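You operate a simulated robot arm through the tools that you are given. There is no shell and no other tool. Be economical: measure what you need, move in short steps, check, and stop when the job is done.

Carry out the task below with a simulated robot arm. There is one attempt and no reset: what you move stays moved.

TASK
Turn the depth knob to 10 mm.

It is judged by the outcome, as a careful person would: the job done as asked, and still so three seconds after it is handed in. It fails if anything else is knocked over, pushed out of place, dropped, spilled or broken.

THE ROBOT
A 7-joint arm with a two-finger parallel gripper, fixed in place. Base frame: the origin is at the foot of the arm, x ahead of it, y to its left, z up. Readings come in cm, degrees, newtons and seconds.
Its first joint turns from -66.0 to 66.0 degrees. Payload 1.57 kg.
The TCP is the grasp point between the finger pads, 3 cm short of the fingertips. In the tool frame z runs along the fingers and y along their closing line. Largest opening 11 cm; finger width 2.4, thickness 1.2; the body of the gripper, 4.8 by 11.2 cm, starts 7.8 cm behind the TCP.
Orientation is told as [roll, pitch, yaw] about the base's x, y, z axes, in that order, counted from this pose: with the fingers straight down and closing along the base's y, the tool's x points along the base's -x, its y along +y and its z along -z.

THE INTERFACE
- The arm moves only by the tool servo_tool. Its argument "motion" is a list of rows, each a list of 3 entries, a list of its own where there are three numbers: the shift along the tool's x, y, z in units of 150 mm (1.0 is 150 mm), then the turn, a rotation vector about the tool's x, y, z in units of 120 degrees (1.0 is 120 degrees), then the closure in counts, from 0 (fully open) to 255 (shut). In form: [[[tx, ty, tz], [wx, wy, wz], jaw], ...]. A call has 1 to 20 rows; each row is the pose to reach, as a shift and turn from the pose commanded when the call began, along the tool's axes at that moment. A call with a number of a shift or a turn outside -1 to 1 is refused whole. A row lasts 0.2 s, in which the tool goes at most 5 cm and 8.6 degrees; a call with a longer step from one row to the next is refused whole, and so is a gripper value outside its range. Where a pose cannot be reached the arm comes as near as it can. A force on the tool above 40 N (or 10 N above the force at the start of the call, whichever is more), or a blocked arm, ends the call early, and 0.2 s more pass. Each finger travels about 10.8 cm/s and halts on what it meets, pressing with about 25 N; the grip force reading is that of the motor and also rises with nothing between the fingers. The clock runs only during rows and for 0.2 s after the last one: add rows that repeat a pose to give the fingers time. The reply holds the time, the measured pose of the TCP, the force on the tool along the base axes, the opening and the grip force, in the units named above and with some noise.
- Cameras (640 x 400 px; columns grow to the right, rows downward): "scene" is fixed at [17.51, -39.67, 141.48]; the picture's right is [0.70, -0.72, 0.00], its down [-0.34, -0.33, -0.88] and it looks along [0.63, 0.61, -0.47] (base axes); focal length 316 px, centre (320, 200). "wrist" rides on the gripper at [-3.6, 0, -8] in the tool frame; the picture's right is [0.00, -1.00, 0.00], its down [0.97, 0.00, -0.24] and it looks along [0.24, 0.00, 0.97] (tool axes); focal length 218 px, centre (320, 200).
- snapshot(camera): a new picture of that camera. It takes no simulated time.
- probe_pixels(camera, pixels): for up to 12 pixels [column, row] of the newest picture of that camera ("zoom" is the newest enlarged one), the place [x, y, z] in the base frame of the surface seen there, good to about 0.2 cm. It takes no simulated time.
- zoom(camera, box): a new picture of the part [left, top, right, bottom] of that camera's present view, enlarged. It takes no simulated time.
- sign_off(): hands the job in; it is judged then, once.

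Go step by step. Measure first, check grasps and placings, and put right what went wrong. The budget is 60 turns and 22 pictures, counting those below and the enlarged ones. Unless the task says otherwise, let go and move clear before handing in, and close with one line.

The tools are called after "Call:" by a JSON object that holds its "name" and its "arguments". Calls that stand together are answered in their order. servo_tool: Moves the arm, as the interface text tells. Its arguments: {"type":"object","properties":{"motion":{"type":"array"}},"required":["motion"]} The other tools are called the same way: snapshot (camera) takes a picture; probe_pixels (camera, pixels) gives the place of the surface under pixels of a picture; zoom (camera, box) takes an enlarged picture of a part of a camera's view; sign_off () hands the job in.

At the start:

```text
clock: 0.0
tcp_pos: [41.06, 1.04, 128.39]
orientation: [0.1, 0.0, 0.0]
wrist_force: [0.2, -0.5, 0.3]
width: 11.0
grasp_force: 0.1
```

scene: 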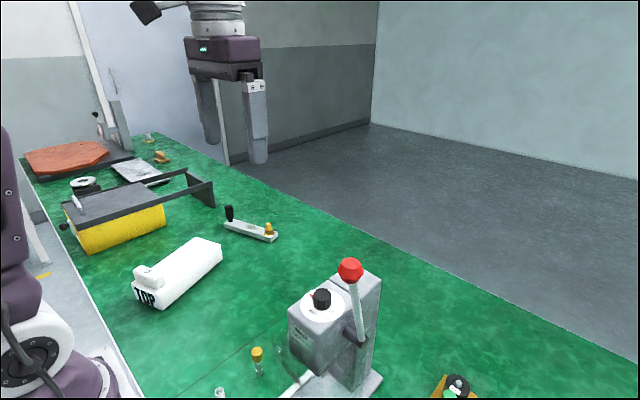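
wrist: 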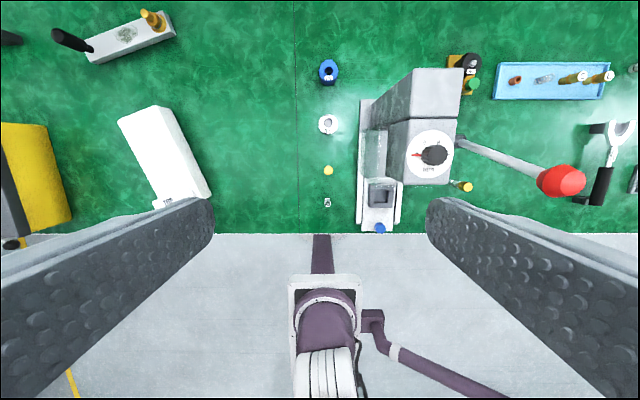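

The wrist picture shows a dial with a black knob at about (433,155) on a press-like machine. I'll zoom in on it from both cameras.

Call:
{"name": "zoom", "arguments": {"camera": "wrist", "box": [393, 125, 473, 185]}}

Call:
{"name": "zoom", "arguments": {"camera": "scene", "box": [270, 250, 400, 331]}}

```text
6.67 times, centred on (433, 155) of wrist
```

zoom: 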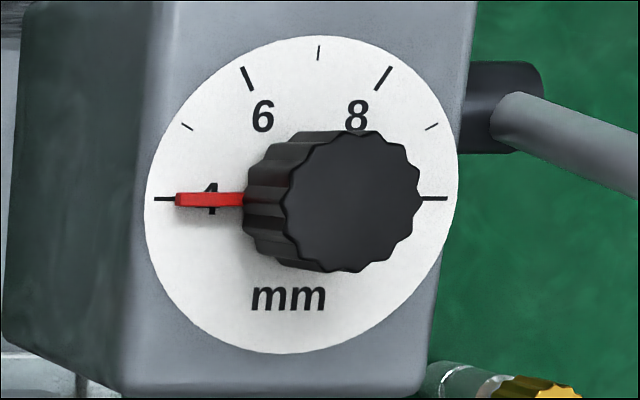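

```text
4.92 times, centred on (335, 290) of scene
```

zoom: 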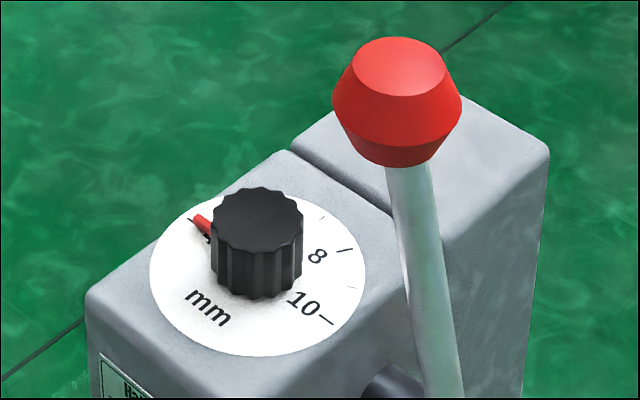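

The pointer is on 4 (left, +y side) and 10 is the tick at the right, so the knob needs about 180° clockwise seen from above. Next I'll probe the knob, dial, lever and column.

Call:
{"name": "probe_pixels", "arguments": {"camera": "zoom", "pixels": [[257, 225], [215, 225], [302, 230], [257, 205], [258, 285], [158, 275], [325, 320], [400, 65], [400, 155], [430, 300], [500, 130], [192, 218]]}}

Call:
{"name": "probe_pixels", "arguments": {"camera": "wrist", "pixels": [[436, 154], [425, 154], [445, 154], [436, 146], [436, 165], [412, 155], [450, 155], [562, 181], [500, 157], [540, 170], [440, 72], [440, 110]]}}

```text
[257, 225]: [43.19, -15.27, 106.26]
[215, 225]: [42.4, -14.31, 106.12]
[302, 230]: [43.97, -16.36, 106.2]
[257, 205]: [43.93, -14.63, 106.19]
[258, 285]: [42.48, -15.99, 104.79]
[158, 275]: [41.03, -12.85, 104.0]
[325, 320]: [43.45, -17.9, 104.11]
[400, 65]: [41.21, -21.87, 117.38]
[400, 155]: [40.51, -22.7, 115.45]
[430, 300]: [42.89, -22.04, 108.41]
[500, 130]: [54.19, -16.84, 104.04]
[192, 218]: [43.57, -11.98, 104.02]
```

```text
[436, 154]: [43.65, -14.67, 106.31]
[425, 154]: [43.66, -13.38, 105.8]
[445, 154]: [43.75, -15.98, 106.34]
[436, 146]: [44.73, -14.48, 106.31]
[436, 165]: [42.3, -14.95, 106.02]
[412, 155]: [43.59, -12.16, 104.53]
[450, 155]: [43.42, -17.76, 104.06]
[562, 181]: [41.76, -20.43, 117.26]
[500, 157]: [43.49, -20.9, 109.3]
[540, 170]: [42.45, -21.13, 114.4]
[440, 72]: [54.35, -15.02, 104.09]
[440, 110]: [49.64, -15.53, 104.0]
```

Knob centre is about (43.5, -14.95), top z 106.3, diameter 2.6, dial face 104.0. The lever ball is at about (41.8, -21.5, 116), so the gripper's long axis must stay roughly along x. I'll go over the knob at height, turning the tool to yaw +110 so the camera is on the side away from the lever.

Call:
{"name": "servo_tool", "arguments": {"motion": [[[-0.012, -0.07, 0], [0, 0, -0.0655], 0], [[-0.024, -0.14, 0], [0, 0, -0.131], 0], [[-0.036, -0.21, 0], [0, 0, -0.1965], 0], [[-0.048, -0.28, 0], [0, 0, -0.262], 0], [[-0.06, -0.35, 0], [0, 0, -0.3275], 0], [[-0.072, -0.42, 0], [0, 0, -0.393], 0], [[-0.084, -0.49, 0], [0, 0, -0.4585], 0], [[-0.096, -0.56, 0], [0, 0, -0.524], 0], [[-0.108, -0.63, 0], [0, 0, -0.5895], 0], [[-0.12, -0.7, 0], [0, 0, -0.655], 0], [[-0.132, -0.77, 0], [0, 0, -0.7205], 0], [[-0.144, -0.84, 0], [0, 0, -0.786], 0], [[-0.156, -0.91, 0], [0, 0, -0.8515], 0], [[-0.163, -0.98, 0], [0, 0, -0.917], 0], [[-0.163, -1.0, 0], [0, 0, -0.917], 0]]}}

```text
clock: 3.2
tcp_pos: [43.56, -14.1, 128.5]
orientation: [-0.1, 0.0, 110.0]
wrist_force: [0.4, -0.3, -0.4]
width: 10.99
grasp_force: 0.0
```

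Yaw 110 was reached. Now I'll centre over the knob, narrow the jaws to about 6 cm and lower to z ≈ 117, then check.

Call:
{"name": "servo_tool", "arguments": {"motion": [[[0.052, 0.023, 0], [0, 0, 0], 116], [[0.052, 0.023, 0.15], [0, 0, 0], 116], [[0.052, 0.023, 0.3], [0, 0, 0], 116], [[0.052, 0.023, 0.45], [0, 0, 0], 116], [[0.052, 0.023, 0.6], [0, 0, 0], 116], [[0.052, 0.023, 0.7], [0, 0, 0], 116], [[0.052, 0.023, 0.75], [0, 0, 0], 116], [[0.052, 0.023, 0.75], [0, 0, 0], 116]]}}

Call:
{"name": "snapshot", "arguments": {"camera": "wrist"}}

Call:
{"name": "snapshot", "arguments": {"camera": "scene"}}

```text
clock: 5.0
tcp_pos: [43.59, -14.76, 116.89]
orientation: [-0.1, 0.1, 110.0]
wrist_force: [-0.3, 0.1, -0.1]
width: 6.01
grasp_force: 0.0
```

```text
17 pictures are left
```

wrist: 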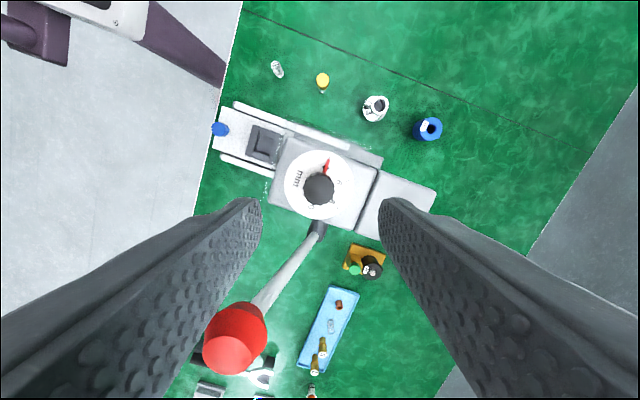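

```text
16 pictures are left
```

scene: 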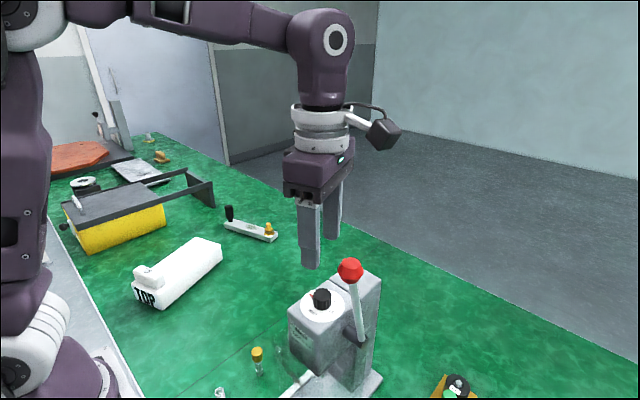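

The knob is at (319,188), between the fingers, and the ball at (235,338). I'll probe both for precise clearance.

Call:
{"name": "probe_pixels", "arguments": {"camera": "wrist", "pixels": [[235, 310], [235, 340], [210, 338], [262, 330], [235, 365], [318, 190], [306, 190], [331, 190], [318, 178], [318, 201], [326, 165], [342, 205]]}}

Call:
{"name": "zoom", "arguments": {"camera": "wrist", "box": [272, 158, 368, 218]}}

```text
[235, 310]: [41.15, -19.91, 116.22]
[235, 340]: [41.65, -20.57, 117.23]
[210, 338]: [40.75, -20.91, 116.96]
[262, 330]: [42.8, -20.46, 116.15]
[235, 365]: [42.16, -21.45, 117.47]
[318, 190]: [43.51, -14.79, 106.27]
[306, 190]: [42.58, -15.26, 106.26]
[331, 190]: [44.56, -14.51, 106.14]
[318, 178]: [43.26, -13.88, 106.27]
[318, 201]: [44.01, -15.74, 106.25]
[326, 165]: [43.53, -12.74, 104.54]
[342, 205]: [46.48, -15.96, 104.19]
```

```text
6.67 times, centred on (320, 188) of wrist
```

zoom: 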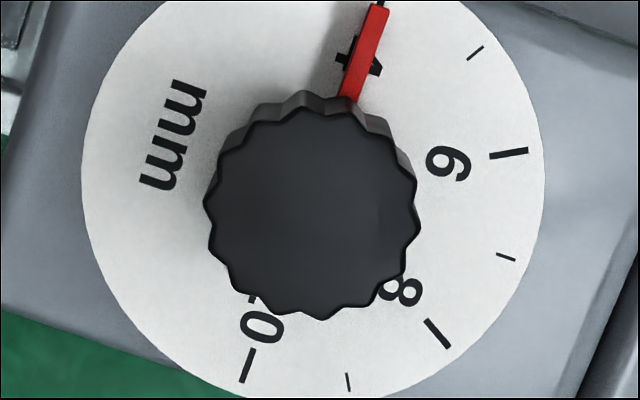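

The knob centre is at about (43.55, -14.9), and the ball's edge clears the body by about 1.4 cm at this yaw. I'll lower to z ≈ 107.8, with the tips just above the red pointer.

Call:
{"name": "servo_tool", "arguments": {"motion": [[[0.0107, 0.004, 0.15], [0, 0, 0], 116], [[0.0107, 0.004, 0.3], [0, 0, 0], 116], [[0.0107, 0.004, 0.42], [0, 0, 0], 116], [[0.0107, 0.004, 0.52], [0, 0, 0], 116], [[0.0107, 0.004, 0.58], [0, 0, 0], 116], [[0.0107, 0.004, 0.605], [0, 0, 0], 116], [[0.0107, 0.004, 0.605], [0, 0, 0], 116]]}}

Call:
{"name": "zoom", "arguments": {"camera": "scene", "box": [240, 200, 420, 312]}}

```text
clock: 6.6
tcp_pos: [43.47, -14.99, 108.15]
orientation: [0.1, 0.0, 110.0]
wrist_force: [1.1, -0.3, -0.7]
width: 6.02
grasp_force: 0.1
```

```text
3.56 times, centred on (330, 256) of scene
```

zoom: 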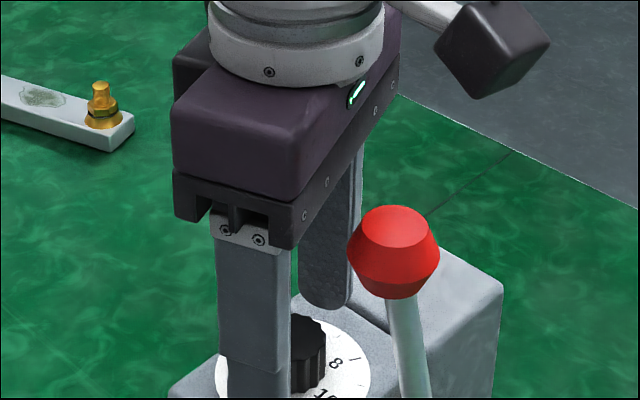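

Tips straddle the knob with clearance to the ball. Closing on the knob now.

Call:
{"name": "servo_tool", "arguments": {"motion": [[[0, 0, 0.012], [0, 0, 0], 150], [[0, 0, 0.012], [0, 0, 0], 180], [[0, 0, 0.012], [0, 0, 0], 210], [[0, 0, 0.012], [0, 0, 0], 230], [[0, 0, 0.012], [0, 0, 0], 230]]}}

```text
clock: 7.8
tcp_pos: [43.35, -14.95, 108.01]
orientation: [0.1, 0.0, 110.0]
wrist_force: [1.7, 1.2, -1.0]
width: 2.96
grasp_force: 39.3
```

The fingers hold the knob (width 2.96, force present, low side load). Turning 60° clockwise.

Call:
{"name": "servo_tool", "arguments": {"motion": [[[0, 0, 0], [0, 0, 0.05], 230], [[0, 0, 0], [0, 0, 0.1], 230], [[0, 0, 0], [0, 0, 0.15], 230], [[0, 0, 0], [0, 0, 0.2], 230], [[0, 0, 0], [0, 0, 0.25], 230], [[0, 0, 0], [0, 0, 0.3], 230], [[0, 0, 0], [0, 0, 0.35], 230], [[0, 0, 0], [0, 0, 0.4], 230], [[0, 0, 0], [0, 0, 0.45], 230], [[0, 0, 0], [0, 0, 0.5], 230], [[0, 0, 0], [0, 0, 0.5], 230]]}}

Call:
{"name": "snapshot", "arguments": {"camera": "wrist"}}

```text
clock: 10.2
tcp_pos: [43.49, -15.09, 107.84]
orientation: [-0.1, -0.1, 49.9]
wrist_force: [-2.5, 1.5, 27.7]
width: 2.95
grasp_force: 38.7
```

```text
13 pictures are left
```

wrist: 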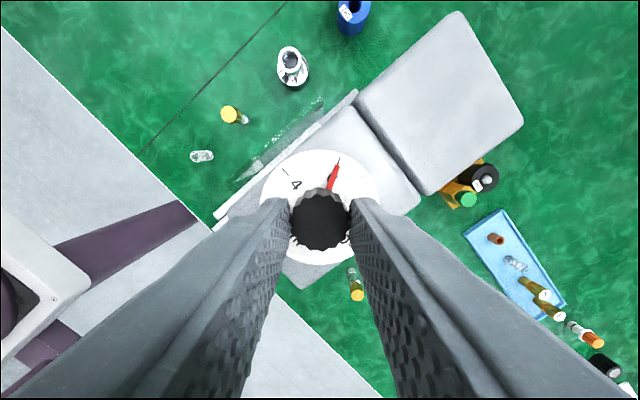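

The knob turned with the gripper (pointer now by 6), but there's 27.7 N upward on the tool. I'll look at why before continuing.

Call:
{"name": "probe_pixels", "arguments": {"camera": "wrist", "pixels": [[320, 220], [320, 210], [320, 235], [334, 172], [300, 165], [370, 180], [400, 60], [380, 170]]}}

Call:
{"name": "zoom", "arguments": {"camera": "scene", "box": [260, 230, 400, 317]}}

```text
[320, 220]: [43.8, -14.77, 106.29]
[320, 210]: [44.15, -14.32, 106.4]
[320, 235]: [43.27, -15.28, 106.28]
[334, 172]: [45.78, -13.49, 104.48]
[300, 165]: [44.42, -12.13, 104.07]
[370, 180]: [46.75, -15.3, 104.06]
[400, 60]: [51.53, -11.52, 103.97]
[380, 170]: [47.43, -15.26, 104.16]
```

```text
4.57 times, centred on (330, 274) of scene
```

zoom: 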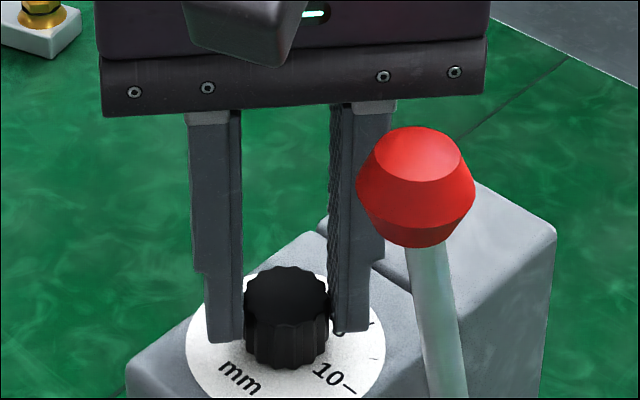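

Nothing is touching except the grip itself, and the pointer is at about 30° azimuth as expected, so the load is a locked-in preload. I'll open, rise 3 cm, and turn back 60°.

Call:
{"name": "servo_tool", "arguments": {"motion": [[[0, 0, 0], [0, 0, 0.5], 116], [[0, 0, 0], [0, 0, 0.5], 116], [[0, 0, 0], [0, 0, 0.5], 116]]}}

```text
refused: row 1 steps farther than a row can; nothing moved
```

That was refused because the turn is relative to the current pose. Corrected: open in place first.

Call:
{"name": "servo_tool", "arguments": {"motion": [[[0, 0, 0], [0, 0, 0], 116], [[0, 0, 0], [0, 0, 0], 116], [[0, 0, 0], [0, 0, 0], 116]]}}

```text
clock: 11.0
tcp_pos: [43.46, -14.99, 107.84]
orientation: [0.0, 0.0, 50.0]
wrist_force: [-0.6, 0.8, 0.2]
width: 6.0
grasp_force: 0.2
```

Released, and the force is back to zero. Rising, turning back to yaw 110, and lowering again.

Call:
{"name": "servo_tool", "arguments": {"motion": [[[0, 0, -0.1], [0, 0, 0], 116], [[0, 0, -0.2], [0, 0, 0], 116], [[0, 0, -0.2], [0, 0, -0.06], 116], [[0, 0, -0.2], [0, 0, -0.12], 116], [[0, 0, -0.2], [0, 0, -0.18], 116], [[0, 0, -0.2], [0, 0, -0.24], 116], [[0, 0, -0.2], [0, 0, -0.3], 116], [[0, 0, -0.2], [0, 0, -0.36], 116], [[0, 0, -0.2], [0, 0, -0.42], 116], [[0, 0, -0.2], [0, 0, -0.48], 116], [[0, 0, -0.2], [0, 0, -0.5], 116], [[0, 0, -0.2], [0, 0, -0.5], 116], [[0, 0, -0.1], [0, 0, -0.5], 116], [[0, 0, 0], [0, 0, -0.5], 116], [[0, 0, 0], [0, 0, -0.5], 116]]}}

Call:
{"name": "snapshot", "arguments": {"camera": "wrist"}}

```text
clock: 14.2
tcp_pos: [43.57, -15.19, 107.83]
orientation: [0.0, 0.0, 110.0]
wrist_force: [-0.2, 0.3, 0.2]
width: 6.0
grasp_force: 0.0
```

```text
11 pictures are left
```

wrist: 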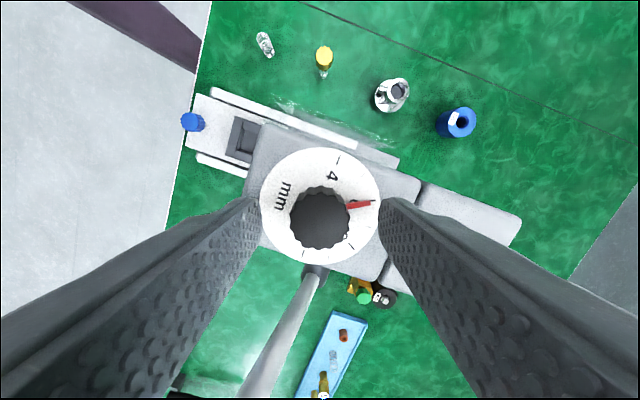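

The knob stayed at 6 with its pointer at (360,204), now beside the right finger. I'll raise 0.25 cm so the finger passes over the pointer, then close and turn another 60°.

Call:
{"name": "servo_tool", "arguments": {"motion": [[[0, 0, -0.017], [0, 0, 0], 116], [[0, 0, -0.017], [0, 0, 0], 150], [[0, 0, -0.017], [0, 0, 0], 180], [[0, 0, -0.017], [0, 0, 0], 210], [[0, 0, -0.017], [0, 0, 0], 230], [[0, 0, -0.017], [0, 0, 0], 230]]}}

```text
clock: 15.6
tcp_pos: [43.49, -15.15, 108.15]
orientation: [0.0, -0.1, 110.0]
wrist_force: [1.5, -0.9, 2.9]
width: 2.94
grasp_force: 39.3
```

Call:
{"name": "servo_tool", "arguments": {"motion": [[[0, 0, 0], [0, 0, 0.05], 230], [[0, 0, 0], [0, 0, 0.1], 230], [[0, 0, 0], [0, 0, 0.15], 230], [[0, 0, 0], [0, 0, 0.2], 230], [[0, 0, 0], [0, 0, 0.25], 230], [[0, 0, 0], [0, 0, 0.3], 230], [[0, 0, 0], [0, 0, 0.35], 230], [[0, 0, 0], [0, 0, 0.4], 230], [[0, 0, 0], [0, 0, 0.45], 230], [[0, 0, 0], [0, 0, 0.5], 230], [[0, 0, 0], [0, 0, 0.5], 230]]}}

```text
clock: 18.0
tcp_pos: [43.36, -15.11, 108.25]
orientation: [-0.1, 0.0, 49.9]
wrist_force: [-12.8, -9.4, -19.7]
width: 2.93
grasp_force: 39.4
```

The second 60° turn is done, with moderate locked-in load. Open, rise, turn back, and lower.

Call:
{"name": "servo_tool", "arguments": {"motion": [[[0, 0, 0], [0, 0, 0], 116], [[0, 0, 0], [0, 0, 0], 116], [[0, 0, 0], [0, 0, 0], 116], [[0, 0, -0.1], [0, 0, 0], 116], [[0, 0, -0.2], [0, 0, 0], 116], [[0, 0, -0.2], [0, 0, -0.06], 116], [[0, 0, -0.2], [0, 0, -0.12], 116], [[0, 0, -0.2], [0, 0, -0.18], 116], [[0, 0, -0.2], [0, 0, -0.24], 116], [[0, 0, -0.2], [0, 0, -0.3], 116], [[0, 0, -0.2], [0, 0, -0.36], 116], [[0, 0, -0.2], [0, 0, -0.42], 116], [[0, 0, -0.2], [0, 0, -0.48], 116], [[0, 0, -0.2], [0, 0, -0.5], 116], [[0, 0, -0.2], [0, 0, -0.5], 116]]}}

Call:
{"name": "zoom", "arguments": {"camera": "wrist", "box": [256, 158, 384, 238]}}

```text
clock: 21.2
tcp_pos: [43.51, -15.01, 111.12]
orientation: [0.0, 0.0, 110.1]
wrist_force: [-0.1, -0.7, -0.1]
width: 6.01
grasp_force: 0.1
```

```text
5.00 times, centred on (320, 198) of wrist
```

zoom: 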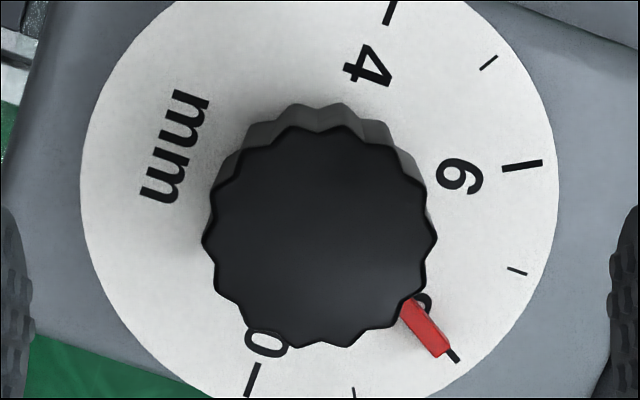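

The pointer at (440,350) is on the 8 tick. Lowering, closing for the third turn.

Call:
{"name": "servo_tool", "arguments": {"motion": [[[0, 0, 0.1], [0, 0, 0], 116], [[0, 0, 0.2], [0, 0, 0], 116], [[0, 0, 0.2], [0, 0, 0], 116], [[0, 0, 0.2], [0, 0, 0], 150], [[0, 0, 0.2], [0, 0, 0], 180], [[0, 0, 0.2], [0, 0, 0], 210], [[0, 0, 0.2], [0, 0, 0], 230], [[0, 0, 0.2], [0, 0, 0], 230]]}}

Call:
{"name": "servo_tool", "arguments": {"motion": [[[0, 0, 0], [0, 0, 0.05], 230], [[0, 0, 0], [0, 0, 0.1], 230], [[0, 0, 0], [0, 0, 0.15], 230], [[0, 0, 0], [0, 0, 0.2], 230], [[0, 0, 0], [0, 0, 0.25], 230], [[0, 0, 0], [0, 0, 0.3], 230], [[0, 0, 0], [0, 0, 0.35], 230], [[0, 0, 0], [0, 0, 0.4], 230], [[0, 0, 0], [0, 0, 0.45], 230], [[0, 0, 0], [0, 0, 0.497], 230], [[0, 0, 0], [0, 0, 0.497], 230]]}}

```text
clock: 23.0
tcp_pos: [43.41, -15.02, 108.16]
orientation: [-0.1, 0.1, 110.0]
wrist_force: [7.8, 2.0, -3.2]
width: 2.97
grasp_force: 38.8
```

```text
clock: 25.4
tcp_pos: [43.53, -15.07, 108.11]
orientation: [0.1, 0.0, 50.2]
wrist_force: [-3.6, 2.8, -3.9]
width: 2.96
grasp_force: 39.5
```

The third turn is done with low loads. Opening, rising 10 cm, and turning to yaw ~0 for a clean view.

Call:
{"name": "servo_tool", "arguments": {"motion": [[[0, 0, 0], [0, 0, 0], 116], [[0, 0, 0], [0, 0, 0], 116], [[0, 0, 0], [0, 0, 0], 116], [[0, 0, -0.1], [0, 0, 0], 116], [[0, 0, -0.25], [0, 0, 0], 116], [[0, 0, -0.45], [0, 0, 0], 116], [[0, 0, -0.66], [0, 0, 0], 116], [[0, 0, -0.66], [0, 0, 0.07], 116], [[0, 0, -0.66], [0, 0, 0.14], 116], [[0, 0, -0.66], [0, 0, 0.21], 116], [[0, 0, -0.66], [0, 0, 0.28], 116], [[0, 0, -0.66], [0, 0, 0.35], 116], [[0, 0, -0.66], [0, 0, 0.417], 116], [[0, 0, -0.66], [0, 0, 0.417], 116]]}}

Call:
{"name": "zoom", "arguments": {"camera": "wrist", "box": [272, 158, 368, 218]}}

Call:
{"name": "snapshot", "arguments": {"camera": "scene"}}

```text
clock: 28.4
tcp_pos: [43.55, -15.02, 118.07]
orientation: [0.0, 0.0, 0.2]
wrist_force: [0.2, -0.7, 0.5]
width: 5.99
grasp_force: 0.0
```

```text
6.67 times, centred on (320, 188) of wrist
```

zoom: 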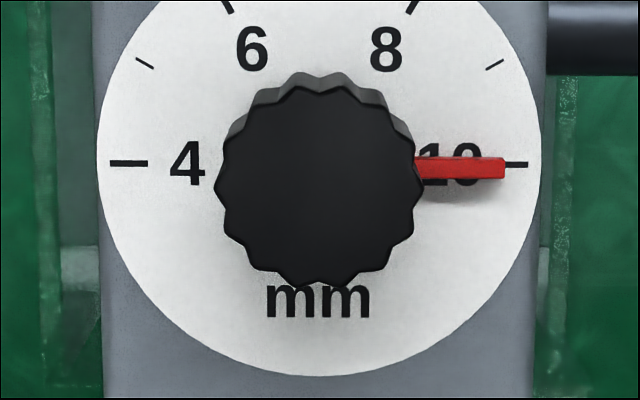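

```text
8 pictures are left
```

scene: 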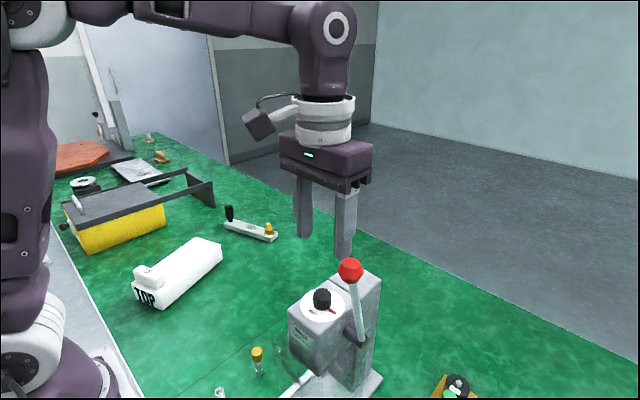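

The pointer at (460,167) lines up with the 10 tick at (517,164), the 3 px offset being parallax. Everything else is undisturbed and the gripper is clear, so I'm handing in.

Call:
{"name": "sign_off", "arguments": {}}

```text
The job is handed in.
```

The depth knob is set to 10 mm: the pointer is on the 10 tick, the gripper is clear, and nothing else looks moved in the last pictures.
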